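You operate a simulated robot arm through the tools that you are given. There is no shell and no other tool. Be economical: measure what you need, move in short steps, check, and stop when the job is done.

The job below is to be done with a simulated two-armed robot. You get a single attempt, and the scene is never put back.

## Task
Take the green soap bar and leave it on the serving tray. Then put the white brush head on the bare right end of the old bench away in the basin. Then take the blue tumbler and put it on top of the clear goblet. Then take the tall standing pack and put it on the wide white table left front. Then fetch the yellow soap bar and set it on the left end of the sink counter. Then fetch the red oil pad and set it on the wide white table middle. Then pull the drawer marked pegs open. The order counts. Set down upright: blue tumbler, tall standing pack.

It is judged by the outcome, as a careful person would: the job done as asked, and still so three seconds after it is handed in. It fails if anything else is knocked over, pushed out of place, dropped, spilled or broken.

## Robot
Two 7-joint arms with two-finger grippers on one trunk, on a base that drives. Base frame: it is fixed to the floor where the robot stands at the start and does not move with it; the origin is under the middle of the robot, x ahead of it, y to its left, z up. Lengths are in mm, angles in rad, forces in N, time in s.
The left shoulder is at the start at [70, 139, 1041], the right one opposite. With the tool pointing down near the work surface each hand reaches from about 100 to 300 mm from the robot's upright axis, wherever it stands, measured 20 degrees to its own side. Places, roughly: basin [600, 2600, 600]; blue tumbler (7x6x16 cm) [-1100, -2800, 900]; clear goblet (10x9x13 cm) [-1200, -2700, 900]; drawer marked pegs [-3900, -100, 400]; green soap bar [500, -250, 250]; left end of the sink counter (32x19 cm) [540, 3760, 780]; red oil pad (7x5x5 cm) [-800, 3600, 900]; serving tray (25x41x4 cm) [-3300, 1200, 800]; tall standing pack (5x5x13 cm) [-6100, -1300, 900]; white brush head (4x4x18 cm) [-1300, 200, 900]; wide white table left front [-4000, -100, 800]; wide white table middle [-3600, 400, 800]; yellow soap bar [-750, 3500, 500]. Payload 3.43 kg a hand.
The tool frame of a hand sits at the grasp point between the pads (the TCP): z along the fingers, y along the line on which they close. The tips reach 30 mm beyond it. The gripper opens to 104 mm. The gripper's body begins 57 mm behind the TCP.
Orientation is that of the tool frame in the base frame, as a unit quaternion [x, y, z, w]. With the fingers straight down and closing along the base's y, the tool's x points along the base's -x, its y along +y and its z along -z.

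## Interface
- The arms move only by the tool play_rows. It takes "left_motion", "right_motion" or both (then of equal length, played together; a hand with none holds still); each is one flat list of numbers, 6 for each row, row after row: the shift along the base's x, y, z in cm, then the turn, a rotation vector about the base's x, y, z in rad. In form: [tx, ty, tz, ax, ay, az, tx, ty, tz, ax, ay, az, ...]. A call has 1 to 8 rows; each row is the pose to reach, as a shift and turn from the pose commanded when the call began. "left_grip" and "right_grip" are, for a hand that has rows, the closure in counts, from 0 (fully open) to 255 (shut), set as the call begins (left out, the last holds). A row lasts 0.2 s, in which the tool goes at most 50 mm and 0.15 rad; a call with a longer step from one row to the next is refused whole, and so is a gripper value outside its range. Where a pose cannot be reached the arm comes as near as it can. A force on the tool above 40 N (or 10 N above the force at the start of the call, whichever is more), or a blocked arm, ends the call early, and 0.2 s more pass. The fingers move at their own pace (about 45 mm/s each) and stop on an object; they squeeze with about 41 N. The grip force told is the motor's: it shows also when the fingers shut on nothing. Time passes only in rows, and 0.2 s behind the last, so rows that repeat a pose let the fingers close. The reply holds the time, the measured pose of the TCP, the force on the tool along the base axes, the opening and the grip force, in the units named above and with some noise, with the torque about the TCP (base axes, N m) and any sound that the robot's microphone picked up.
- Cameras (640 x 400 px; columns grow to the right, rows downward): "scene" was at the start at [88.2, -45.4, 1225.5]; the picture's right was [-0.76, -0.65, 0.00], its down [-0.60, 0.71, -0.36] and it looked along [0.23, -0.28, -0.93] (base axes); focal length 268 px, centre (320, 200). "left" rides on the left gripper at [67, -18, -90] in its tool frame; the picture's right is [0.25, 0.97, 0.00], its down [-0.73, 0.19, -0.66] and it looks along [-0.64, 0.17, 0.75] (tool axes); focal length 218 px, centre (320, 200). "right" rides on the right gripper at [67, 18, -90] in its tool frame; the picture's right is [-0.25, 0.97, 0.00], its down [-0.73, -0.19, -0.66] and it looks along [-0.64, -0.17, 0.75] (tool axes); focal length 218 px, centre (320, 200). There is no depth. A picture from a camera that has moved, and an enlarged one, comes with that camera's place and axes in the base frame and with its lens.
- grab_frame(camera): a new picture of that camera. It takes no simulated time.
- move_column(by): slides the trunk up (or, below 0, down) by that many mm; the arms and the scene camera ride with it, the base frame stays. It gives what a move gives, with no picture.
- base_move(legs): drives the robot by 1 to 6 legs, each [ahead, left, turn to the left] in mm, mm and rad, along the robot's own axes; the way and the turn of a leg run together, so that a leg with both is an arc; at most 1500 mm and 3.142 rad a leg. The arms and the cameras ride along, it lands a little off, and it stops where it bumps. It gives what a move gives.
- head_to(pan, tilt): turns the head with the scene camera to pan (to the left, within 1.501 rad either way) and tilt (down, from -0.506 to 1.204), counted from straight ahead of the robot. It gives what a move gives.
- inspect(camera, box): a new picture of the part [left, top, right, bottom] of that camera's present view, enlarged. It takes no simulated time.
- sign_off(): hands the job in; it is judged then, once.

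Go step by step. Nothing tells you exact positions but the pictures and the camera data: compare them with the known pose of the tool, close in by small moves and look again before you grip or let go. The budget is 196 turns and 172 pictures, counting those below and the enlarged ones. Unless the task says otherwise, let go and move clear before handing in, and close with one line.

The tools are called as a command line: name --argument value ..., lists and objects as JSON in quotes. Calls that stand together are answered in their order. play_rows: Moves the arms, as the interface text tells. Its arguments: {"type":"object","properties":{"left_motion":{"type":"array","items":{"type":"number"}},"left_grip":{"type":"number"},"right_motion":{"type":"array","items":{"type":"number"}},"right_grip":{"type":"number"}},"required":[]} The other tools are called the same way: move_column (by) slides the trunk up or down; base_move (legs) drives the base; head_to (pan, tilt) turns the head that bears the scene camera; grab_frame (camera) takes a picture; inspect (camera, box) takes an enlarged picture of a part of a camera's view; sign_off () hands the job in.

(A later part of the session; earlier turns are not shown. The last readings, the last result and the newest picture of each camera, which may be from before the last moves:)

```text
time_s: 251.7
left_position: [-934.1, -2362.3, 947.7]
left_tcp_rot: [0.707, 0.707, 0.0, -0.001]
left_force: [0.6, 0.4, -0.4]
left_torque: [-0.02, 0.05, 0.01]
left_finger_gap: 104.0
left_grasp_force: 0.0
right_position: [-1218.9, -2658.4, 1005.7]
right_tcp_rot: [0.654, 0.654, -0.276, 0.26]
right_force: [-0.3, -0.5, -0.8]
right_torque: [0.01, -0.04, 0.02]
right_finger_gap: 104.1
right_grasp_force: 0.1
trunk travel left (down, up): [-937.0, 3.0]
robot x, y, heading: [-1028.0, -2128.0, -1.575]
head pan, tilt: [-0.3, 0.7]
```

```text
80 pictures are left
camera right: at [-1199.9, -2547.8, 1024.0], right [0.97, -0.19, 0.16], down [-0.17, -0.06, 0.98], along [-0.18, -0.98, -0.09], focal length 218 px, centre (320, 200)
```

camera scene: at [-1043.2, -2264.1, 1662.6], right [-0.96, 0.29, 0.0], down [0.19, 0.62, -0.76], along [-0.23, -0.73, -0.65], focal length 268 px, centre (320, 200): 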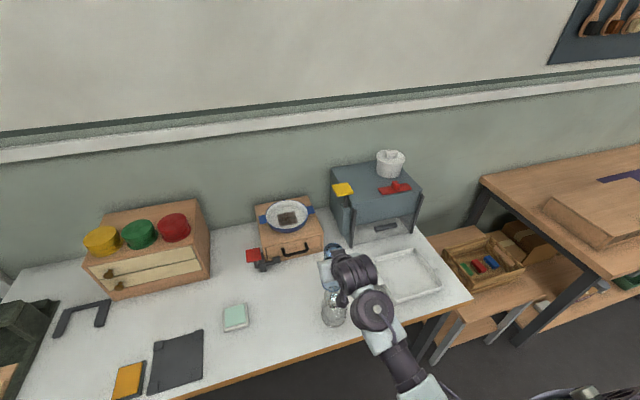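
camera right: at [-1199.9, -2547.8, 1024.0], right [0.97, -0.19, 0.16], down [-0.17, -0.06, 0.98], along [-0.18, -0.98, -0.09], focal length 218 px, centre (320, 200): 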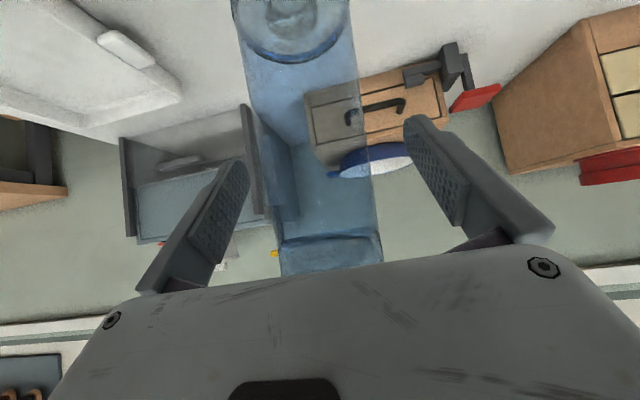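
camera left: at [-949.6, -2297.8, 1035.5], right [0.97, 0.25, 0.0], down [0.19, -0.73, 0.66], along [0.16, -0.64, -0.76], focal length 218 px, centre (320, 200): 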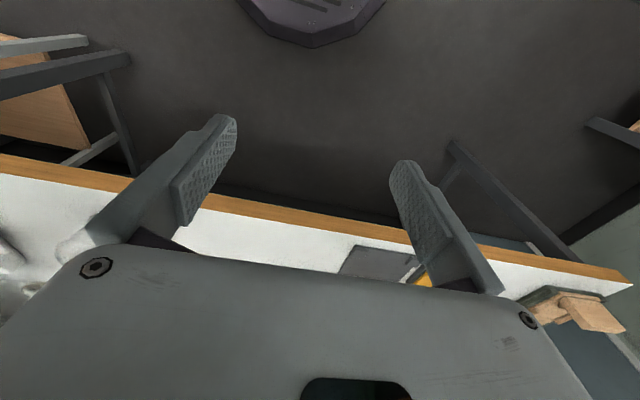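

It stands. I back the hand straight out and check.

play_rows --right_motion '[0, 3, 0, 0, 0, 0, 0, 7, 0, 0, 0, 0, 0, 11, 0, 0, 0, 0, 0, 15, 0, 0, 0, 0, 0, 15, 0, 0, 0, 0]'

base_move --legs '[[-300, 0, 0]]'

inspect --camera "scene" --box '[240, 140, 440, 300]'

```text
time_s: 252.9
left_position: [-933.7, -2363.8, 946.6]
left_tcp_rot: [0.707, 0.707, 0.0, -0.001]
left_force: [0.0, -0.1, 0.1]
left_torque: [0.01, 0.02, 0.0]
left_finger_gap: 103.9
left_grasp_force: 0.0
right_position: [-1218.0, -2510.8, 1005.7]
right_tcp_rot: [0.655, 0.655, -0.275, 0.259]
right_force: [-0.5, 0.7, 0.2]
right_torque: [0.02, 0.0, -0.04]
right_finger_gap: 103.9
right_grasp_force: 0.0
trunk travel left (down, up): [-937.0, 3.0]
robot x, y, heading: [-1026.9, -2127.2, -1.568]
head pan, tilt: [-0.3, 0.7]
```

```text
time_s: 255.0
left_position: [-934.3, -2065.1, 946.1]
left_tcp_rot: [0.709, 0.706, -0.001, 0.0]
left_force: [0.8, 0.1, -1.0]
left_torque: [-0.01, 0.01, 0.02]
left_finger_gap: 103.8
left_grasp_force: 0.0
right_position: [-1218.2, -2211.9, 1004.7]
right_tcp_rot: [0.655, 0.653, -0.276, 0.26]
right_force: [-1.0, 0.1, 0.1]
right_torque: [0.01, -0.02, 0.0]
right_finger_gap: 103.8
right_grasp_force: 0.0
trunk travel left (down, up): [-937.0, 3.0]
robot x, y, heading: [-1023.5, -1830.7, -1.571]
head pan, tilt: [-0.3, 0.7]
```

```text
2.50 times, centred on (340, 220) of scene
camera zoom: at [-1046.6, -1965.0, 1662.6], right [-0.95, 0.3, 0.0], down [0.19, 0.62, -0.76], along [-0.23, -0.73, -0.65], focal length 670 px, centre (270, 150)
```

zoom: 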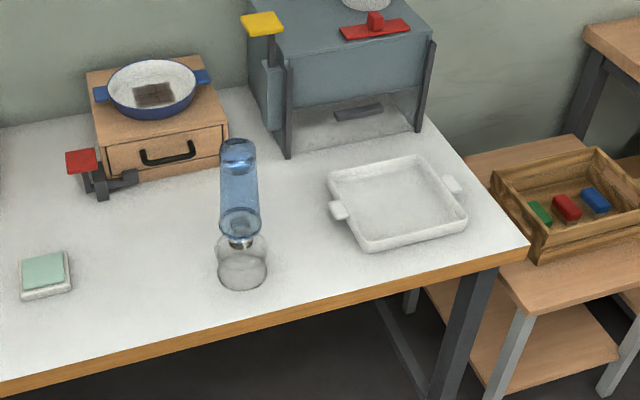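

The tumbler stands on the goblet. Next the tall standing pack on the far-wall bench; I drive there.

base_move --legs '[[-430, 0, 0], [0, 0, -1.57], [1500, 0, 0], [1500, 0, 0], [1000, 0, 0]]'

head_to --pan 0 --tilt 0.5

grab_frame --camera "scene"

```text
time_s: 280.3
left_position: [-5275.2, -1557.7, 946.5]
left_tcp_rot: [1.0, 0.002, -0.001, -0.001]
left_force: [0.1, 0.9, -1.0]
left_torque: [0.04, 0.0, 0.04]
left_finger_gap: 103.9
left_grasp_force: 0.1
right_position: [-5422.7, -1275.4, 1005.9]
right_tcp_rot: [0.925, 0.002, -0.381, -0.011]
right_force: [0.9, 0.5, 0.6]
right_torque: [0.0, 0.03, -0.03]
right_finger_gap: 104.2
right_grasp_force: 0.0
trunk travel left (down, up): [-937.0, 3.0]
robot x, y, heading: [-5040.1, -1468.2, -3.138]
head pan, tilt: [-0.3, 0.7]
```

```text
time_s: 281.1
left_position: [-5274.3, -1558.7, 947.5]
left_tcp_rot: [1.0, 0.002, -0.001, 0.0]
left_force: [0.6, -0.6, -0.1]
left_torque: [-0.01, 0.05, 0.01]
left_finger_gap: 103.8
left_grasp_force: 0.1
right_position: [-5422.3, -1274.8, 1004.4]
right_tcp_rot: [0.926, 0.002, -0.378, -0.011]
right_force: [0.1, -0.2, 0.2]
right_torque: [0.01, -0.01, -0.02]
right_finger_gap: 104.0
right_grasp_force: 0.1
trunk travel left (down, up): [-937.0, 3.0]
robot x, y, heading: [-5036.3, -1467.7, -3.134]
head pan, tilt: [0.0, 0.499]
```

```text
78 pictures are left
camera scene: at [-5179.0, -1471.0, 1680.5], right [0.0, 1.0, 0.0], down [0.48, 0.0, -0.88], along [-0.88, 0.0, -0.48], focal length 268 px, centre (320, 200)
```

scene: 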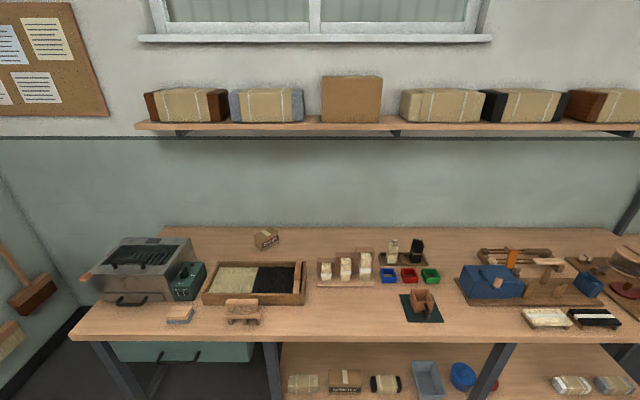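

inspect --camera "scene" --box '[300, 225, 460, 325]'

```text
4.00 times, centred on (380, 275) of scene
camera zoom: at [-5179.0, -1471.0, 1680.5], right [0.0, 1.0, 0.0], down [0.48, 0.0, -0.88], along [-0.88, 0.0, -0.48], focal length 1073 px, centre (80, -100)
```

zoom: 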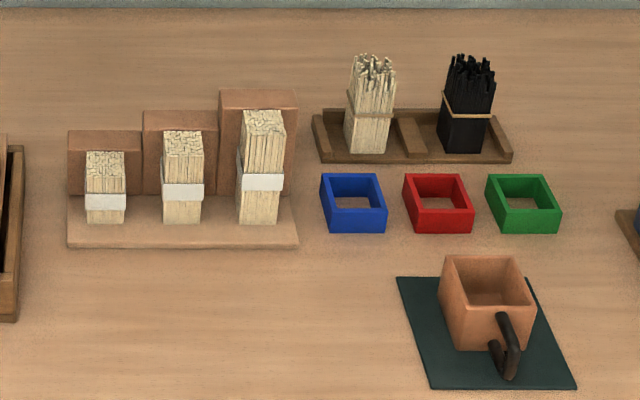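

The tall pack (tallest of three banded bundles) stands near (-6022,-1283), z 825–950, with a neighbour 35 mm away, so I use a partial opening. I drive in.

base_move --legs '[[405, 8, 0]]'

play_rows --right_motion '[0, 0, -4, 0, 0, 0, 0, 0, -7, 0, 0, 0, 0, 0, -7, 0, 0, 0, 0, 0, -7, 0, 0, 0]' --right_grip 78

grab_frame --camera "right"

inspect --camera "scene" --box '[300, 225, 480, 400]'

```text
time_s: 283.6
left_position: [-5680.1, -1570.4, 947.8]
left_tcp_rot: [1.0, 0.003, 0.0, -0.001]
left_force: [0.1, 0.1, 0.4]
left_torque: [-0.02, 0.02, 0.01]
left_finger_gap: 104.0
left_grasp_force: 0.1
right_position: [-5830.0, -1288.3, 1004.9]
right_tcp_rot: [0.925, 0.004, -0.38, -0.01]
right_force: [0.3, 0.8, 0.2]
right_torque: [0.03, -0.02, -0.02]
right_finger_gap: 103.7
right_grasp_force: 0.0
trunk travel left (down, up): [-937.0, 3.0]
robot x, y, heading: [-5446.2, -1476.3, -3.133]
head pan, tilt: [0.0, 0.499]
```

```text
time_s: 284.6
left_position: [-5679.7, -1568.6, 947.9]
left_tcp_rot: [1.0, 0.004, -0.001, -0.001]
left_force: [-0.1, -1.2, -0.8]
left_torque: [-0.02, -0.02, 0.0]
left_finger_gap: 104.1
left_grasp_force: 0.1
right_position: [-5831.2, -1287.6, 935.6]
right_tcp_rot: [0.926, 0.005, -0.379, -0.008]
right_force: [0.6, -0.3, -0.8]
right_torque: [0.02, -0.01, 0.03]
right_finger_gap: 72.2
right_grasp_force: 0.0
trunk travel left (down, up): [-937.0, 3.0]
robot x, y, heading: [-5448.2, -1479.2, -3.136]
head pan, tilt: [0.0, 0.499]
```

```text
76 pictures are left
camera right: at [-5719.1, -1304.5, 953.7], right [-0.18, -0.97, 0.16], down [-0.06, 0.17, 0.98], along [-0.98, 0.17, -0.09], focal length 218 px, centre (320, 200)
```

right: 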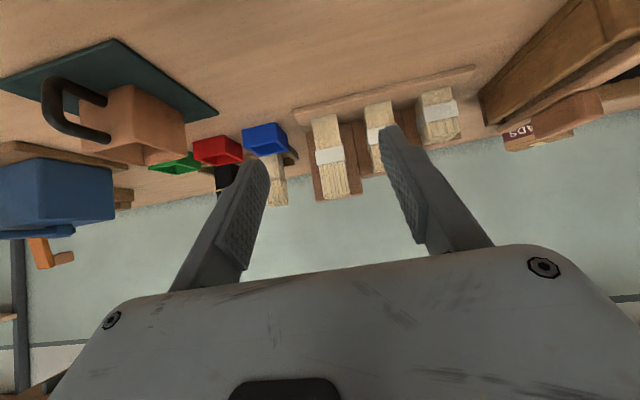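

```text
2.29 times, centred on (390, 312) of scene
camera zoom: at [-5585.0, -1482.1, 1680.6], right [-0.01, 1.0, 0.0], down [0.48, 0.0, -0.88], along [-0.88, -0.01, -0.48], focal length 613 px, centre (160, -57)
```

zoom: 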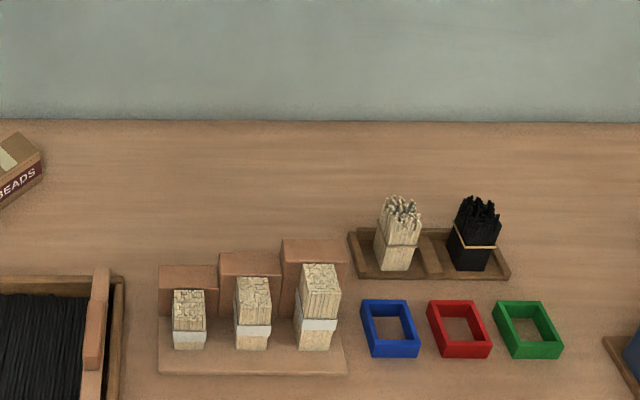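

Better triangulation: pack front face x≈-6055, y≈-1277, base z≈795. I drive 35 mm closer and lower the hand to grasp height in front.

base_move --legs '[[35, 0, 0]]'

play_rows --right_motion '[-4, 0.5, -1.5, 0, 0, 0, -8, 1.1, -3, 0, 0, 0, -11, 1.1, -4.5, 0, 0, 0, -13, 1.1, -5.5, 0, 0, 0, -13, 1.1, -5.5, 0, 0, 0]'

grab_frame --camera "right"

inspect --camera "scene" --box '[320, 260, 480, 400]'

```text
time_s: 285.5
left_position: [-5707.6, -1570.0, 949.7]
left_tcp_rot: [1.0, 0.004, -0.004, 0.0]
left_force: [0.8, 0.3, -0.1]
left_torque: [-0.02, 0.05, 0.01]
left_finger_gap: 104.0
left_grasp_force: 0.0
right_position: [-5859.2, -1288.3, 938.2]
right_tcp_rot: [0.925, 0.003, -0.381, -0.01]
right_force: [0.6, 0.3, 1.0]
right_torque: [0.01, 0.02, 0.02]
right_finger_gap: 72.0
right_grasp_force: 0.0
trunk travel left (down, up): [-937.0, 3.0]
robot x, y, heading: [-5482.1, -1477.9, -3.133]
head pan, tilt: [0.0, 0.499]
```

```text
time_s: 286.7
left_position: [-5712.2, -1570.7, 948.0]
left_tcp_rot: [1.0, 0.003, -0.001, -0.002]
left_force: [0.0, -0.8, 0.3]
left_torque: [0.01, 0.04, 0.0]
left_finger_gap: 104.0
left_grasp_force: 0.1
right_position: [-5994.4, -1277.5, 879.6]
right_tcp_rot: [0.925, 0.005, -0.379, -0.008]
right_force: [-0.1, 0.0, 0.1]
right_torque: [-0.03, -0.02, 0.01]
right_finger_gap: 72.3
right_grasp_force: 0.1
trunk travel left (down, up): [-937.0, 3.0]
robot x, y, heading: [-5478.6, -1475.2, -3.132]
head pan, tilt: [0.0, 0.499]
```

```text
74 pictures are left
camera right: at [-5881.9, -1294.6, 898.0], right [-0.18, -0.97, 0.16], down [-0.06, 0.17, 0.98], along [-0.98, 0.17, -0.09], focal length 218 px, centre (320, 200)
```

right: 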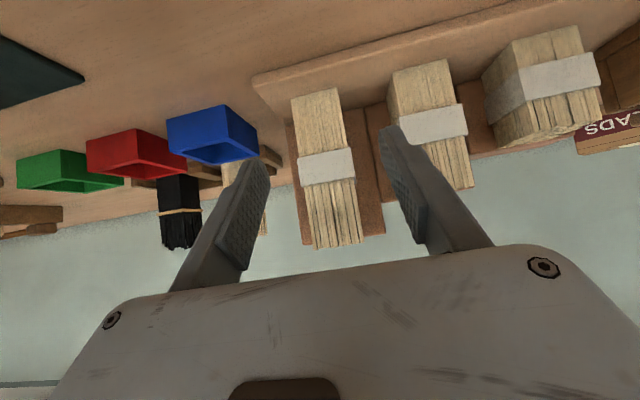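

```text
2.86 times, centred on (400, 330) of scene
camera zoom: at [-5617.3, -1482.6, 1680.7], right [-0.01, 1.0, 0.0], down [0.48, 0.0, -0.88], along [-0.88, -0.01, -0.48], focal length 766 px, centre (91, -171)
```

zoom: 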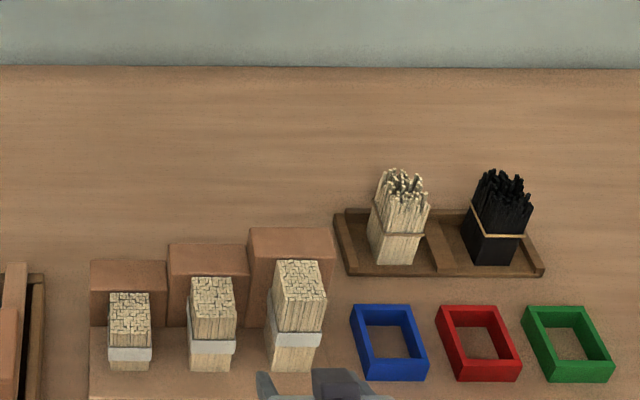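

play_rows --right_motion '[0, 0.3, 0, 0, 0, 0, -2, 0.3, 0, 0, 0, 0, -4, 0.3, 0, 0, 0, 0, -4, 0.3, 0, 0, 0, 0]' --right_grip 100

grab_frame --camera "right"

```text
time_s: 287.7
left_position: [-5713.1, -1570.2, 947.4]
left_tcp_rot: [1.0, 0.004, -0.001, -0.001]
left_force: [-0.1, -0.2, -0.5]
left_torque: [-0.03, 0.03, -0.01]
left_finger_gap: 103.9
left_grasp_force: 0.1
right_position: [-6033.8, -1274.8, 879.8]
right_tcp_rot: [0.926, 0.004, -0.379, -0.009]
right_force: [0.2, 0.8, 0.5]
right_torque: [0.01, -0.02, -0.01]
right_finger_gap: 63.1
right_grasp_force: 0.1
trunk travel left (down, up): [-937.0, 3.0]
robot x, y, heading: [-5480.8, -1478.9, -3.14]
head pan, tilt: [0.0, 0.499]
```

```text
72 pictures are left
camera right: at [-5922.3, -1291.4, 897.9], right [-0.18, -0.97, 0.16], down [-0.06, 0.17, 0.98], along [-0.98, 0.17, -0.09], focal length 218 px, centre (320, 200)
```

right: 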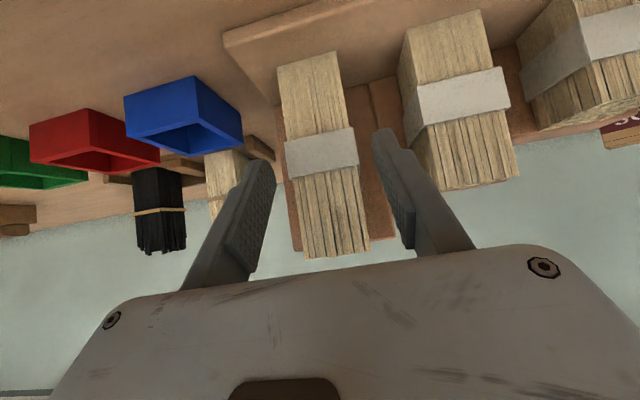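

play_rows --right_motion '[-1.7, 0, 0, 0, 0, 0, -3.4, 0, 0, 0, 0, 0, -3.4, 0, 0, 0, 0, 0]'

grab_frame --camera "right"

```text
time_s: 288.5
left_position: [-5712.9, -1569.8, 946.2]
left_tcp_rot: [1.0, 0.003, -0.001, -0.001]
left_force: [0.3, 0.5, -0.7]
left_torque: [0.03, 0.0, 0.0]
left_finger_gap: 104.0
left_grasp_force: 0.0
right_position: [-6068.3, -1273.9, 879.0]
right_tcp_rot: [0.926, 0.004, -0.378, -0.009]
right_force: [-0.2, 0.1, 0.0]
right_torque: [0.0, 0.02, 0.0]
right_finger_gap: 63.3
right_grasp_force: 0.1
trunk travel left (down, up): [-937.0, 3.0]
robot x, y, heading: [-5479.7, -1480.2, -3.13]
head pan, tilt: [0.0, 0.499]
```

```text
71 pictures are left
camera right: at [-5956.4, -1292.2, 897.7], right [-0.18, -0.97, 0.16], down [-0.06, 0.17, 0.98], along [-0.98, 0.17, -0.09], focal length 218 px, centre (320, 200)
```

right: 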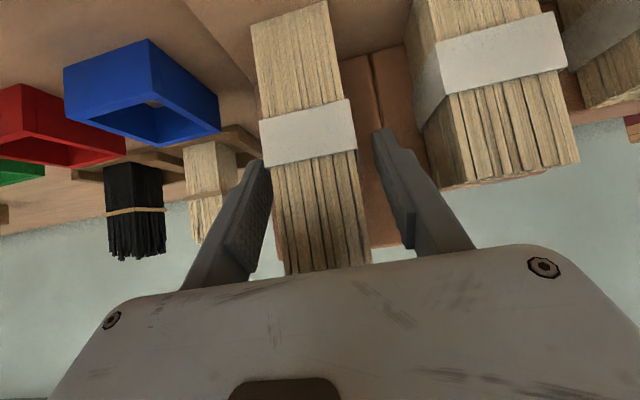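

play_rows --right_motion '[0, 0, 0, 0, 0, 0, 0, 0, 0, 0, 0, 0, 0, 0, 0, 0, 0, 0, 0, 0, 0, 0, 0, 0]' --right_grip 255

play_rows --right_motion '[0, 0, 1.5, 0, 0, 0, 0, 0, 4, 0, 0, 0, 0, 0, 8, 0, 0, 0, 3, 0, 11, 0, 0, 0, 7, 0, 11, 0, 0, 0, 11, 0, 11, 0, 0, 0, 15, 0, 11, 0, 0, 0]'

grab_frame --camera "right"

```text
time_s: 289.5
left_position: [-5714.4, -1570.6, 946.5]
left_tcp_rot: [1.0, 0.004, 0.0, -0.001]
left_force: [-0.4, -0.3, -0.3]
left_torque: [-0.01, -0.01, 0.01]
left_finger_gap: 104.2
left_grasp_force: 0.0
right_position: [-6068.6, -1275.1, 879.7]
right_tcp_rot: [0.925, 0.004, -0.379, -0.009]
right_force: [0.6, 0.0, -0.2]
right_torque: [-0.07, -0.01, 0.01]
right_finger_gap: 44.4
right_grasp_force: 41.0
trunk travel left (down, up): [-937.0, 3.0]
robot x, y, heading: [-5477.5, -1476.8, -3.137]
head pan, tilt: [0.0, 0.499]
```

```text
time_s: 291.1
left_position: [-5712.5, -1571.3, 948.1]
left_tcp_rot: [1.0, 0.003, -0.001, 0.0]
left_force: [-0.5, 0.4, -0.1]
left_torque: [-0.04, 0.02, 0.0]
left_finger_gap: 103.8
left_grasp_force: 0.0
right_position: [-5915.1, -1273.0, 994.9]
right_tcp_rot: [0.925, 0.005, -0.379, -0.009]
right_force: [0.8, -0.6, -1.4]
right_torque: [-0.01, -0.01, -0.04]
right_finger_gap: 44.4
right_grasp_force: 41.2
trunk travel left (down, up): [-937.0, 3.0]
robot x, y, heading: [-5476.7, -1480.3, -3.133]
head pan, tilt: [0.0, 0.499]
```

```text
70 pictures are left
camera right: at [-5804.3, -1291.0, 1012.3], right [-0.18, -0.97, 0.16], down [-0.06, 0.17, 0.98], along [-0.98, 0.17, -0.09], focal length 218 px, centre (320, 200)
```

right: 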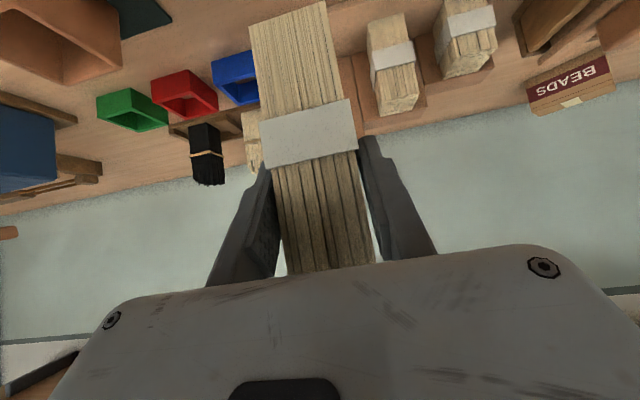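

Pack held. I carry it to the wide white table's front side (approach facing +y).

base_move --legs '[[-300, 0, 0], [0, 0, -1.575], [0, -970, 0], [300, 0, 0]]'

head_to --pan -0.1 --tilt 0.6

grab_frame --camera "scene"

```text
time_s: 303.4
left_position: [-4270.7, -960.2, 946.7]
left_tcp_rot: [-0.7, 0.714, 0.0, 0.001]
left_force: [0.0, 0.1, 0.1]
left_torque: [0.02, -0.03, 0.0]
left_finger_gap: 104.1
left_grasp_force: 0.1
right_position: [-3969.9, -762.8, 993.4]
right_tcp_rot: [-0.649, 0.66, 0.257, 0.278]
right_force: [0.2, -0.7, -0.9]
right_torque: [-0.04, 0.02, -0.01]
right_finger_gap: 43.8
right_grasp_force: 40.7
trunk travel left (down, up): [-937.0, 3.0]
robot x, y, heading: [-4186.6, -1197.0, 1.557]
head pan, tilt: [0.0, 0.499]
```

```text
time_s: 304.1
left_position: [-4271.2, -958.1, 947.4]
left_tcp_rot: [-0.701, 0.713, -0.001, 0.001]
left_force: [0.3, -1.0, -0.2]
left_torque: [0.01, 0.02, 0.02]
left_finger_gap: 104.0
left_grasp_force: 0.0
right_position: [-3970.6, -762.8, 992.9]
right_tcp_rot: [-0.65, 0.66, 0.257, 0.277]
right_force: [0.1, -0.2, -1.8]
right_torque: [0.0, -0.01, 0.0]
right_finger_gap: 44.1
right_grasp_force: 40.8
trunk travel left (down, up): [-937.0, 3.0]
robot x, y, heading: [-4184.8, -1195.4, 1.556]
head pan, tilt: [-0.099, 0.6]
```

```text
69 pictures are left
camera scene: at [-4173.4, -1059.4, 1671.5], right [0.99, -0.11, 0.0], down [-0.06, -0.56, -0.83], along [0.09, 0.82, -0.56], focal length 268 px, centre (320, 200)
```

scene: 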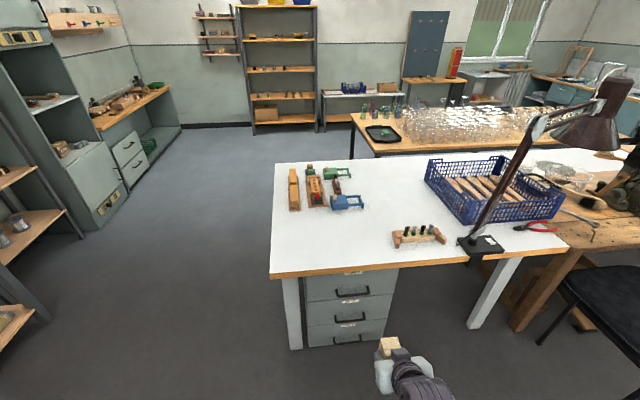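

The left-front spot at about (-4000,-110) is bare. I drive up to it.

base_move --legs '[[575, 38, 0.01]]'

play_rows --right_motion '[0, 3, -3, 0, 0, 0, 0, 6, -6, 0, 0, 0, 0, 6, -8, 0, 0, 0, 0, 6, -8, 0, 0, 0]'

grab_frame --camera "right"

grab_frame --camera "scene"

```text
time_s: 307.4
left_position: [-4301.7, -375.5, 948.0]
left_tcp_rot: [-0.703, 0.711, -0.001, 0.0]
left_force: [-0.3, 1.1, -0.4]
left_torque: [0.01, -0.02, -0.02]
left_finger_gap: 103.8
left_grasp_force: 0.1
right_position: [-4001.3, -176.2, 993.5]
right_tcp_rot: [-0.651, 0.657, 0.259, 0.277]
right_force: [-0.1, -0.8, -1.0]
right_torque: [0.04, 0.02, 0.03]
right_finger_gap: 44.2
right_grasp_force: 40.6
trunk travel left (down, up): [-937.0, 3.0]
robot x, y, heading: [-4216.5, -609.9, 1.559]
head pan, tilt: [-0.099, 0.6]
```

```text
time_s: 308.4
left_position: [-4301.7, -373.7, 947.1]
left_tcp_rot: [-0.703, 0.711, -0.001, 0.0]
left_force: [-0.2, 0.0, -0.1]
left_torque: [0.01, -0.01, -0.01]
left_finger_gap: 104.2
left_grasp_force: 0.1
right_position: [-4001.2, -115.9, 913.0]
right_tcp_rot: [-0.651, 0.658, 0.258, 0.277]
right_force: [-1.5, 0.3, -2.1]
right_torque: [-0.01, -0.03, -0.01]
right_finger_gap: 44.2
right_grasp_force: 41.0
trunk travel left (down, up): [-937.0, 3.0]
robot x, y, heading: [-4215.8, -610.8, 1.559]
head pan, tilt: [-0.099, 0.6]
```

```text
68 pictures are left
camera right: at [-4020.3, -225.8, 931.6], right [-0.97, 0.2, 0.16], down [0.17, 0.06, 0.98], along [0.19, 0.98, -0.09], focal length 218 px, centre (320, 200)
```

right: 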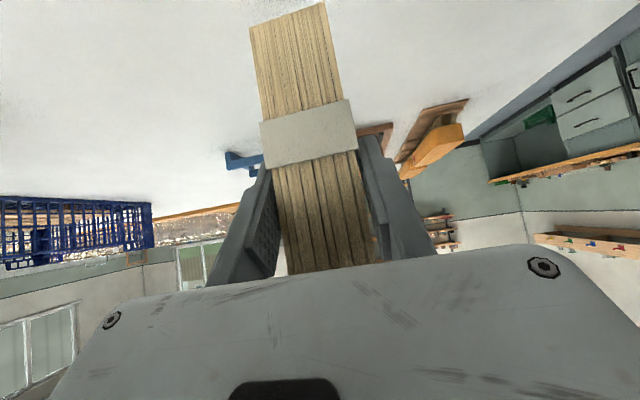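

```text
67 pictures are left
camera scene: at [-4203.6, -473.9, 1671.5], right [0.99, -0.11, 0.0], down [-0.06, -0.56, -0.83], along [0.09, 0.82, -0.56], focal length 268 px, centre (320, 200)
```

scene: 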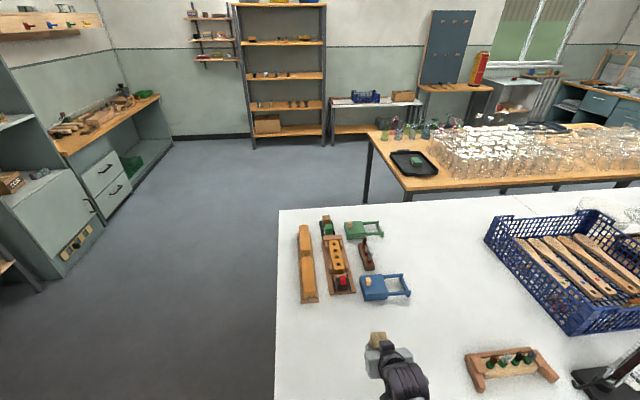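

play_rows --right_motion '[0, 0, -1, 0, 0, 0, 0, 0, -2, 0, 0, 0, 0, 0, -2.6, 0, 0, 0, 0, 0, -3, 0, 0, 0]'

grab_frame --camera "right"

```text
time_s: 309.4
left_position: [-4301.7, -374.0, 947.0]
left_tcp_rot: [-0.702, 0.712, 0.0, 0.001]
left_force: [0.3, -0.2, -1.1]
left_torque: [-0.01, -0.02, -0.02]
left_finger_gap: 104.0
left_grasp_force: 0.1
right_position: [-4001.8, -114.8, 882.2]
right_tcp_rot: [-0.651, 0.658, 0.258, 0.276]
right_force: [-0.3, -0.7, -0.8]
right_torque: [0.02, 0.0, 0.01]
right_finger_gap: 44.0
right_grasp_force: 41.4
trunk travel left (down, up): [-937.0, 3.0]
robot x, y, heading: [-4216.1, -608.4, 1.561]
head pan, tilt: [-0.099, 0.6]
```

```text
66 pictures are left
camera right: at [-4020.9, -225.0, 901.0], right [-0.97, 0.2, 0.16], down [0.17, 0.06, 0.98], along [0.19, 0.98, -0.09], focal length 218 px, centre (320, 200)
```

right: 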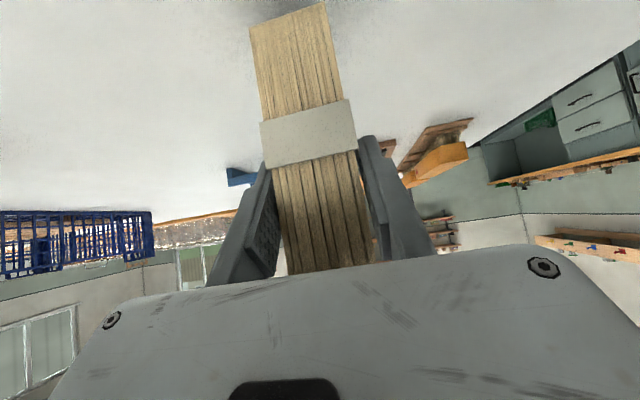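

play_rows --right_motion '[0, 0, -0.5, 0, 0, 0, 0, 0, -1, 0, 0, 0]'

play_rows --right_motion '[0, 0, -0.3, 0, 0, 0, 0, 0, -0.6, 0, 0, 0]'

grab_frame --camera "right"

```text
time_s: 310.0
left_position: [-4302.8, -372.6, 947.0]
left_tcp_rot: [-0.703, 0.711, -0.001, 0.0]
left_force: [0.3, 0.8, 0.0]
left_torque: [-0.02, 0.0, 0.02]
left_finger_gap: 103.8
left_grasp_force: 0.1
right_position: [-4001.7, -115.0, 872.3]
right_tcp_rot: [-0.651, 0.659, 0.257, 0.277]
right_force: [0.2, 0.5, -1.4]
right_torque: [-0.03, -0.01, 0.01]
right_finger_gap: 43.9
right_grasp_force: 41.4
trunk travel left (down, up): [-937.0, 3.0]
robot x, y, heading: [-4215.0, -609.4, 1.562]
head pan, tilt: [-0.099, 0.6]
```

```text
time_s: 310.6
left_position: [-4302.7, -373.7, 946.0]
left_tcp_rot: [-0.703, 0.712, 0.0, 0.001]
left_force: [0.9, -0.7, 0.4]
left_torque: [0.01, 0.0, 0.03]
left_finger_gap: 104.0
left_grasp_force: 0.2
right_position: [-4001.9, -114.3, 868.9]
right_tcp_rot: [-0.65, 0.658, 0.259, 0.279]
right_force: [0.6, -1.6, 11.7]
right_torque: [-0.34, 0.21, 0.02]
right_finger_gap: 44.1
right_grasp_force: 40.5
trunk travel left (down, up): [-937.0, 3.0]
robot x, y, heading: [-4216.1, -607.1, 1.561]
head pan, tilt: [-0.099, 0.6]
```

```text
65 pictures are left
camera right: at [-4021.1, -224.3, 887.0], right [-0.97, 0.2, 0.16], down [0.17, 0.05, 0.98], along [0.19, 0.98, -0.08], focal length 218 px, centre (320, 200)
```

right: 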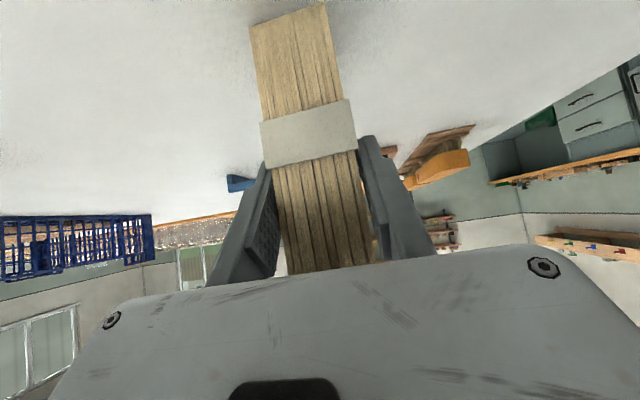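

Contact with the table. I ease off, release, and back out along -y.

play_rows --right_motion '[0, 0, 0.25, 0, 0, 0, 0, 0, 0.25, 0, 0, 0]'

play_rows --right_motion '[0, 0, 0, 0, 0, 0, 0, 0, 0, 0, 0, 0, 0, 0, 0, 0, 0, 0, 0, 0, 0, 0, 0, 0]' --right_grip 0

play_rows --right_motion '[0, -3, 0.3, 0, 0, 0, 0, -6, 1, 0, 0, 0, 0, -10, 3, 0, 0, 0, 0, -14, 6, 0, 0, 0, 0, -14, 10, 0, 0, 0, 0, -14, 10, 0, 0, 0]'

grab_frame --camera "scene"

```text
time_s: 311.2
left_position: [-4302.4, -373.9, 945.8]
left_tcp_rot: [-0.703, 0.711, -0.001, 0.0]
left_force: [0.2, 0.6, -0.9]
left_torque: [-0.02, 0.0, 0.0]
left_finger_gap: 104.0
left_grasp_force: 0.1
right_position: [-4003.1, -115.9, 870.2]
right_tcp_rot: [-0.651, 0.658, 0.258, 0.276]
right_force: [0.4, 1.3, 1.6]
right_torque: [0.25, 0.07, 0.01]
right_finger_gap: 44.0
right_grasp_force: 41.1
trunk travel left (down, up): [-937.0, 3.0]
robot x, y, heading: [-4217.8, -608.5, 1.556]
head pan, tilt: [-0.099, 0.6]
```

```text
time_s: 312.2
left_position: [-4303.4, -373.0, 947.7]
left_tcp_rot: [-0.703, 0.711, 0.0, 0.0]
left_force: [0.5, 0.4, 0.3]
left_torque: [-0.01, -0.01, -0.04]
left_finger_gap: 103.8
left_grasp_force: 0.2
right_position: [-4003.0, -115.5, 869.9]
right_tcp_rot: [-0.651, 0.657, 0.259, 0.276]
right_force: [-0.9, 0.3, 0.0]
right_torque: [0.02, 0.0, 0.0]
right_finger_gap: 103.8
right_grasp_force: 0.1
trunk travel left (down, up): [-937.0, 3.0]
robot x, y, heading: [-4217.6, -608.0, 1.564]
head pan, tilt: [-0.099, 0.6]
```

```text
time_s: 313.6
left_position: [-4302.1, -372.9, 947.7]
left_tcp_rot: [-0.703, 0.712, 0.0, 0.001]
left_force: [-0.1, -0.1, 0.4]
left_torque: [-0.02, 0.01, -0.02]
left_finger_gap: 104.0
left_grasp_force: 0.1
right_position: [-4000.9, -256.3, 968.4]
right_tcp_rot: [-0.651, 0.658, 0.259, 0.276]
right_force: [-0.8, -0.9, -0.6]
right_torque: [-0.02, -0.04, 0.01]
right_finger_gap: 104.0
right_grasp_force: 0.0
trunk travel left (down, up): [-937.0, 3.0]
robot x, y, heading: [-4212.7, -609.3, 1.557]
head pan, tilt: [-0.099, 0.6]
```

```text
64 pictures are left
camera scene: at [-4203.7, -472.9, 1671.4], right [0.99, -0.11, 0.0], down [-0.06, -0.56, -0.82], along [0.09, 0.82, -0.57], focal length 268 px, centre (320, 200)
```

scene: 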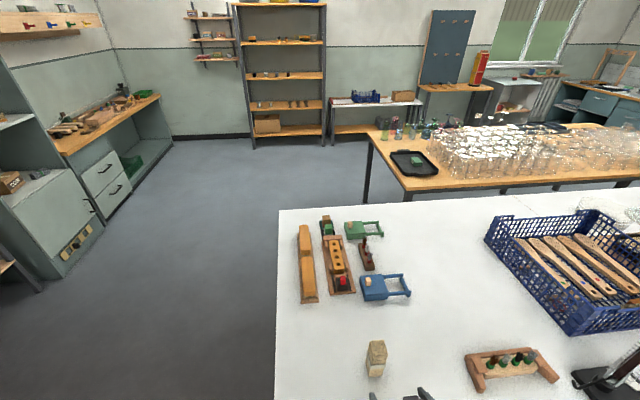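

The pack stands at the left front. Next the yellow soap near (-750,3500); I drive round to the +y aisle.

base_move --legs '[[-30, 500, 0], [1500, 0, 0], [1500, 0, 0], [0, -1500, 0], [0, -1500, 0], [0, -450, 0]]'

head_to --pan -0.4 --tilt 0.6

grab_frame --camera "scene"

```text
time_s: 346.8
left_position: [-1369.2, 2554.3, 946.5]
left_tcp_rot: [-0.705, 0.709, -0.001, 0.001]
left_force: [0.7, -1.4, 0.0]
left_torque: [-0.01, -0.02, 0.01]
left_finger_gap: 103.8
left_grasp_force: 0.0
right_position: [-1067.7, 2674.4, 968.1]
right_tcp_rot: [-0.654, 0.656, 0.258, 0.275]
right_force: [0.0, 0.0, -0.5]
right_torque: [0.0, -0.01, -0.02]
right_finger_gap: 104.0
right_grasp_force: 0.1
trunk travel left (down, up): [-937.0, 3.0]
robot x, y, heading: [-1281.0, 2321.9, 1.568]
head pan, tilt: [-0.099, 0.6]
```

```text
time_s: 347.6
left_position: [-1367.7, 2554.8, 947.6]
left_tcp_rot: [-0.705, 0.709, -0.001, 0.001]
left_force: [0.6, 0.1, 0.2]
left_torque: [0.02, -0.03, -0.02]
left_finger_gap: 104.4
left_grasp_force: 0.0
right_position: [-1066.9, 2674.5, 968.0]
right_tcp_rot: [-0.654, 0.655, 0.259, 0.275]
right_force: [0.5, 0.5, 0.2]
right_torque: [0.02, -0.01, -0.03]
right_finger_gap: 103.9
right_grasp_force: 0.0
trunk travel left (down, up): [-937.0, 3.0]
robot x, y, heading: [-1278.4, 2320.6, 1.569]
head pan, tilt: [-0.4, 0.6]
```

```text
63 pictures are left
camera scene: at [-1241.5, 2448.5, 1671.5], right [0.92, -0.39, 0.0], down [-0.22, -0.52, -0.82], along [0.32, 0.76, -0.57], focal length 268 px, centre (320, 200)
```

scene: 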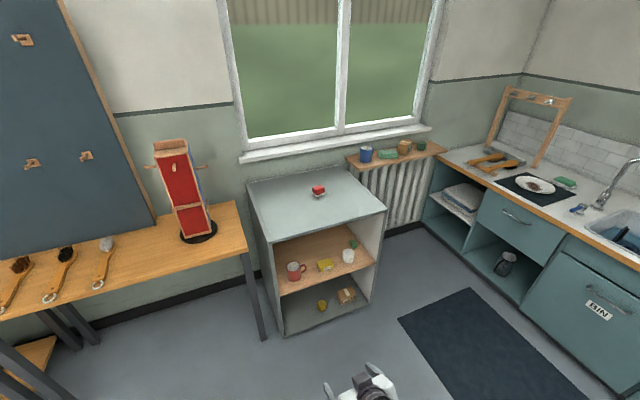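

inspect --camera "scene" --box '[240, 160, 400, 340]'

```text
2.22 times, centred on (320, 250) of scene
camera zoom: at [-1241.5, 2448.5, 1671.5], right [0.92, -0.39, 0.0], down [-0.22, -0.52, -0.82], along [0.32, 0.76, -0.57], focal length 596 px, centre (320, 89)
```

zoom: 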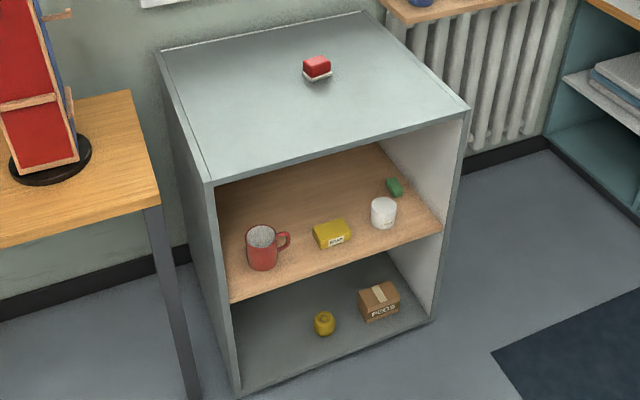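

Yellow soap sits at the front of the middle shelf near (-812,3391,~517); red pad on top near (-772,3582). I lower the trunk and drive in front.

move_column --by -340

base_move --legs '[[480, -255, 0]]'

head_to --pan -0.4 --tilt 0.9

grab_frame --camera "right"

grab_frame --camera "scene"

```text
time_s: 350.9
left_position: [-1367.7, 2554.4, 607.1]
left_tcp_rot: [-0.706, 0.708, -0.001, 0.001]
left_force: [0.1, 0.9, -0.1]
left_torque: [-0.01, 0.01, 0.02]
left_finger_gap: 104.0
left_grasp_force: 0.1
right_position: [-1066.2, 2673.7, 628.2]
right_tcp_rot: [-0.653, 0.656, 0.259, 0.276]
right_force: [0.1, -0.3, -0.1]
right_torque: [0.0, 0.01, -0.02]
right_finger_gap: 104.4
right_grasp_force: 0.1
trunk travel left (down, up): [-597.0, 343.0]
robot x, y, heading: [-1278.8, 2321.2, 1.567]
head pan, tilt: [-0.4, 0.6]
```

```text
time_s: 354.1
left_position: [-1113.2, 3035.1, 606.7]
left_tcp_rot: [-0.707, 0.707, -0.001, 0.001]
left_force: [0.0, -0.8, -0.1]
left_torque: [-0.05, 0.01, -0.01]
left_finger_gap: 103.9
left_grasp_force: 0.0
right_position: [-813.6, 3154.1, 628.1]
right_tcp_rot: [0.655, -0.654, -0.261, -0.274]
right_force: [0.0, 0.7, 0.3]
right_torque: [-0.03, 0.04, -0.01]
right_finger_gap: 104.0
right_grasp_force: 0.1
trunk travel left (down, up): [-597.0, 343.0]
robot x, y, heading: [-1025.6, 2799.6, 1.571]
head pan, tilt: [-0.4, 0.6]
```

```text
time_s: 354.9
left_position: [-1112.9, 3033.5, 606.7]
left_tcp_rot: [-0.706, 0.708, 0.0, 0.001]
left_force: [-0.3, 0.9, 0.8]
left_torque: [0.02, 0.02, -0.01]
left_finger_gap: 103.9
left_grasp_force: 0.2
right_position: [-814.0, 3155.1, 628.1]
right_tcp_rot: [0.655, -0.654, -0.26, -0.275]
right_force: [0.6, -0.5, -0.5]
right_torque: [0.0, 0.01, 0.01]
right_finger_gap: 104.1
right_grasp_force: 0.0
trunk travel left (down, up): [-597.0, 343.0]
robot x, y, heading: [-1020.8, 2799.8, 1.577]
head pan, tilt: [-0.4, 0.901]
```

```text
61 pictures are left
camera right: at [-830.8, 3044.2, 646.7], right [-0.97, 0.19, 0.16], down [0.17, 0.06, 0.98], along [0.17, 0.98, -0.09], focal length 218 px, centre (320, 200)
```

right: 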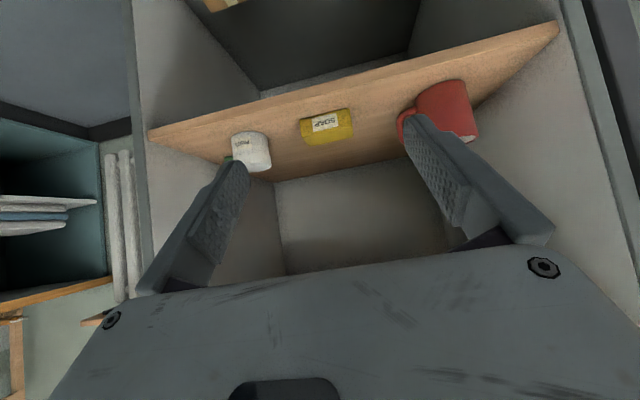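

```text
60 pictures are left
camera scene: at [-992.5, 2916.2, 1306.8], right [0.92, -0.39, 0.0], down [-0.3, -0.72, -0.62], along [0.24, 0.57, -0.78], focal length 268 px, centre (320, 200)
```

scene: 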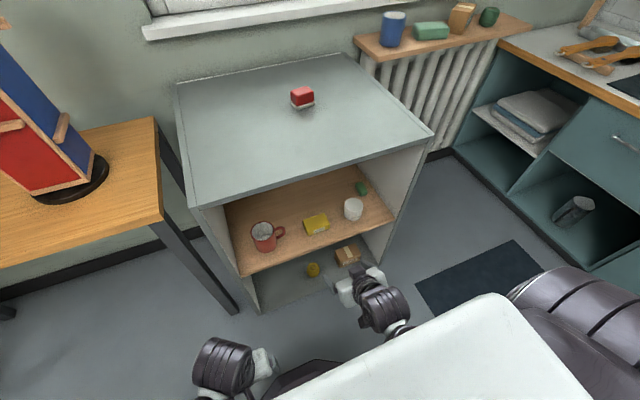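

Refined: soap centre ≈ (-802,3407), shelf z≈480, soap top ≈513. I drive 140 mm in and approach along the finger axis.

base_move --legs '[[140, 0, 0]]'

play_rows --right_motion '[0.6, 0, 0, 0, 0, 0, 1.1, 2, -2, 0, 0, 0, 1.1, 4, -4, 0, 0, 0, 1.1, 6, -6, 0, 0, 0, 1.1, 6, -6, 0, 0, 0]'

grab_frame --camera "right"

grab_frame --camera "scene"

```text
time_s: 356.2
left_position: [-1113.4, 3171.4, 606.4]
left_tcp_rot: [0.708, -0.706, 0.001, -0.001]
left_force: [-0.1, 0.6, -0.8]
left_torque: [-0.01, 0.03, -0.04]
left_finger_gap: 103.9
left_grasp_force: 0.1
right_position: [-814.3, 3291.9, 627.9]
right_tcp_rot: [0.656, -0.653, -0.26, -0.274]
right_force: [-0.1, -0.1, -0.8]
right_torque: [0.0, -0.02, 0.02]
right_finger_gap: 103.8
right_grasp_force: 0.0
trunk travel left (down, up): [-597.0, 343.0]
robot x, y, heading: [-1024.0, 2939.6, 1.577]
head pan, tilt: [-0.4, 0.901]
```

```text
time_s: 357.4
left_position: [-1114.0, 3170.7, 607.4]
left_tcp_rot: [0.708, -0.706, 0.001, -0.001]
left_force: [-0.3, 0.6, 0.2]
left_torque: [0.01, -0.01, 0.01]
left_finger_gap: 103.9
left_grasp_force: 0.1
right_position: [-803.8, 3351.2, 566.2]
right_tcp_rot: [0.656, -0.653, -0.261, -0.274]
right_force: [0.2, 0.1, -0.1]
right_torque: [0.0, -0.02, -0.01]
right_finger_gap: 103.9
right_grasp_force: 0.0
trunk travel left (down, up): [-597.0, 343.0]
robot x, y, heading: [-1024.2, 2934.6, 1.577]
head pan, tilt: [-0.4, 0.901]
```

```text
59 pictures are left
camera right: at [-821.3, 3241.3, 585.5], right [-0.97, 0.18, 0.16], down [0.17, 0.06, 0.98], along [0.17, 0.98, -0.09], focal length 218 px, centre (320, 200)
```

right: 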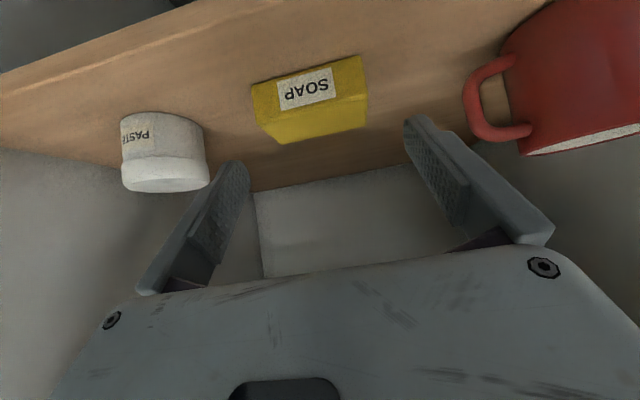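

```text
58 pictures are left
camera scene: at [-993.2, 3052.9, 1306.8], right [0.92, -0.39, 0.0], down [-0.3, -0.72, -0.62], along [0.24, 0.57, -0.78], focal length 268 px, centre (320, 200)
```

scene: 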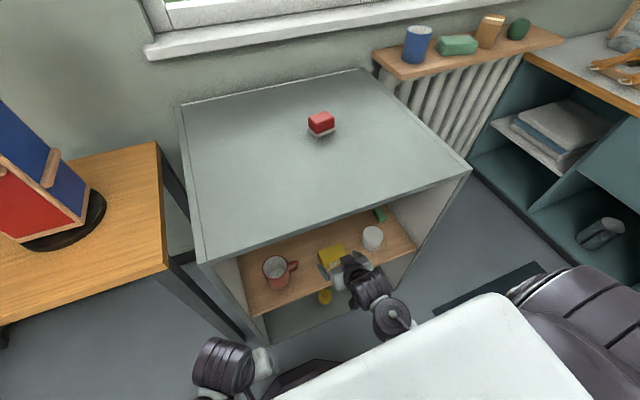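

play_rows --right_motion '[0.3, 2, -2, 0, 0, 0, 0.3, 4, -3.6, 0, 0, 0, 0.3, 5.4, -4.6, 0, 0, 0, 0.3, 5.4, -4.6, 0, 0, 0]'

grab_frame --camera "right"

```text
time_s: 358.4
left_position: [-1113.8, 3170.8, 607.9]
left_tcp_rot: [0.708, -0.707, 0.0, -0.001]
left_force: [-0.5, -0.1, -0.7]
left_torque: [0.0, -0.01, -0.02]
left_finger_gap: 104.2
left_grasp_force: 0.1
right_position: [-800.7, 3404.9, 520.3]
right_tcp_rot: [0.656, -0.653, -0.261, -0.275]
right_force: [0.0, -0.3, -0.1]
right_torque: [-0.01, 0.0, -0.02]
right_finger_gap: 104.0
right_grasp_force: 0.1
trunk travel left (down, up): [-597.0, 343.0]
robot x, y, heading: [-1022.7, 2935.3, 1.572]
head pan, tilt: [-0.4, 0.901]
```

```text
57 pictures are left
camera right: at [-818.8, 3295.1, 539.3], right [-0.97, 0.18, 0.16], down [0.17, 0.06, 0.98], along [0.17, 0.98, -0.09], focal length 218 px, centre (320, 200)
```

right: 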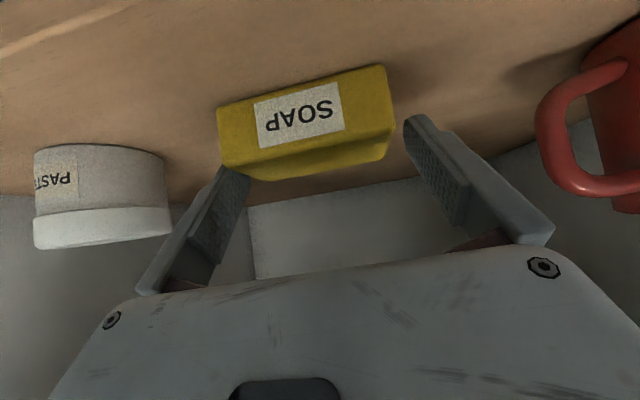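

play_rows --right_motion '[0.3, 0.5, -0.3, 0, 0, 0, 0.3, 0.5, -0.4, 0, 0, 0]'

play_rows --right_motion '[0, 0, 0, 0, 0, 0, 0, 0, 0, 0, 0, 0, 0, 0, 0, 0, 0, 0, 0, 0, 0, 0, 0, 0]' --right_grip 255

grab_frame --camera "right"

```text
time_s: 359.0
left_position: [-1113.6, 3170.0, 606.9]
left_tcp_rot: [0.708, -0.707, 0.0, -0.001]
left_force: [0.2, 0.4, -0.3]
left_torque: [0.02, 0.01, 0.01]
left_finger_gap: 104.1
left_grasp_force: 0.0
right_position: [-796.5, 3411.1, 517.3]
right_tcp_rot: [0.656, -0.653, -0.26, -0.274]
right_force: [-0.2, 0.4, -0.1]
right_torque: [-0.01, 0.0, 0.02]
right_finger_gap: 103.9
right_grasp_force: 0.0
trunk travel left (down, up): [-597.0, 343.0]
robot x, y, heading: [-1028.7, 2937.3, 1.575]
head pan, tilt: [-0.4, 0.901]
```

```text
time_s: 360.0
left_position: [-1114.0, 3170.4, 606.9]
left_tcp_rot: [0.708, -0.706, 0.001, -0.001]
left_force: [0.0, 0.7, 0.8]
left_torque: [0.01, 0.06, -0.02]
left_finger_gap: 104.0
left_grasp_force: 0.0
right_position: [-797.8, 3410.6, 517.1]
right_tcp_rot: [0.656, -0.653, -0.261, -0.274]
right_force: [0.5, 0.5, 0.0]
right_torque: [-0.01, 0.07, -0.02]
right_finger_gap: 87.3
right_grasp_force: 40.3
trunk travel left (down, up): [-597.0, 343.0]
robot x, y, heading: [-1027.6, 2938.5, 1.577]
head pan, tilt: [-0.4, 0.901]
```

```text
56 pictures are left
camera right: at [-814.9, 3300.8, 535.9], right [-0.97, 0.18, 0.16], down [0.17, 0.06, 0.98], along [0.17, 0.98, -0.09], focal length 218 px, centre (320, 200)
```

right: 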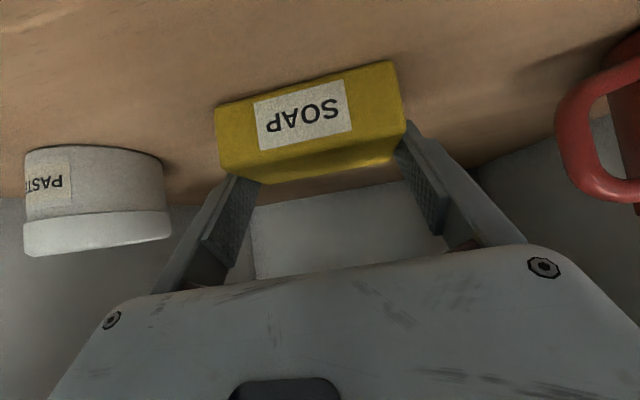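

Gripped. I lift and draw it out of the shelf.

play_rows --right_motion '[0, 0, 2, 0, 0, 0, 0, 0, 4, 0, 0, 0, 0, -4, 6, 0, 0, 0, 0, -8, 7, 0, 0, 0, 0, -12, 8, 0, 0, 0, 0, -16, 9, 0, 0, 0, 0, -18, 9, 0, 0, 0]'

base_move --legs '[[-350, 0, 0]]'

grab_frame --camera "scene"

```text
time_s: 361.6
left_position: [-1114.6, 3170.3, 607.6]
left_tcp_rot: [0.707, -0.707, 0.001, -0.001]
left_force: [0.6, -0.4, 0.0]
left_torque: [0.02, 0.0, 0.01]
left_finger_gap: 104.0
left_grasp_force: 0.2
right_position: [-797.0, 3232.9, 607.7]
right_tcp_rot: [0.656, -0.653, -0.261, -0.275]
right_force: [-0.4, -1.1, -0.9]
right_torque: [0.02, -0.02, -0.01]
right_finger_gap: 87.3
right_grasp_force: 41.1
trunk travel left (down, up): [-597.0, 343.0]
robot x, y, heading: [-1024.7, 2936.1, 1.574]
head pan, tilt: [-0.4, 0.901]
```

```text
time_s: 363.9
left_position: [-1112.6, 2821.1, 607.7]
left_tcp_rot: [-0.707, 0.708, -0.001, 0.001]
left_force: [-0.1, 0.2, 0.1]
left_torque: [0.02, -0.03, 0.01]
left_finger_gap: 104.1
left_grasp_force: 0.1
right_position: [-795.7, 2881.1, 606.9]
right_tcp_rot: [-0.654, 0.655, 0.259, 0.275]
right_force: [-0.9, -0.4, -1.9]
right_torque: [-0.02, 0.0, 0.04]
right_finger_gap: 87.3
right_grasp_force: 40.7
trunk travel left (down, up): [-597.0, 343.0]
robot x, y, heading: [-1025.9, 2586.9, 1.569]
head pan, tilt: [-0.4, 0.901]
```

```text
55 pictures are left
camera scene: at [-992.0, 2702.9, 1306.8], right [0.92, -0.39, 0.0], down [-0.3, -0.72, -0.62], along [0.24, 0.57, -0.78], focal length 268 px, centre (320, 200)
```

scene: 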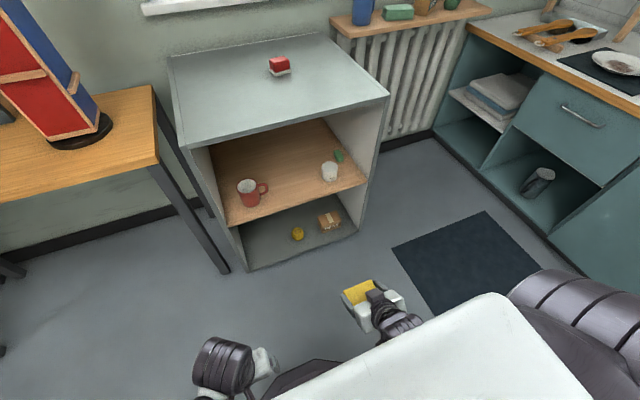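

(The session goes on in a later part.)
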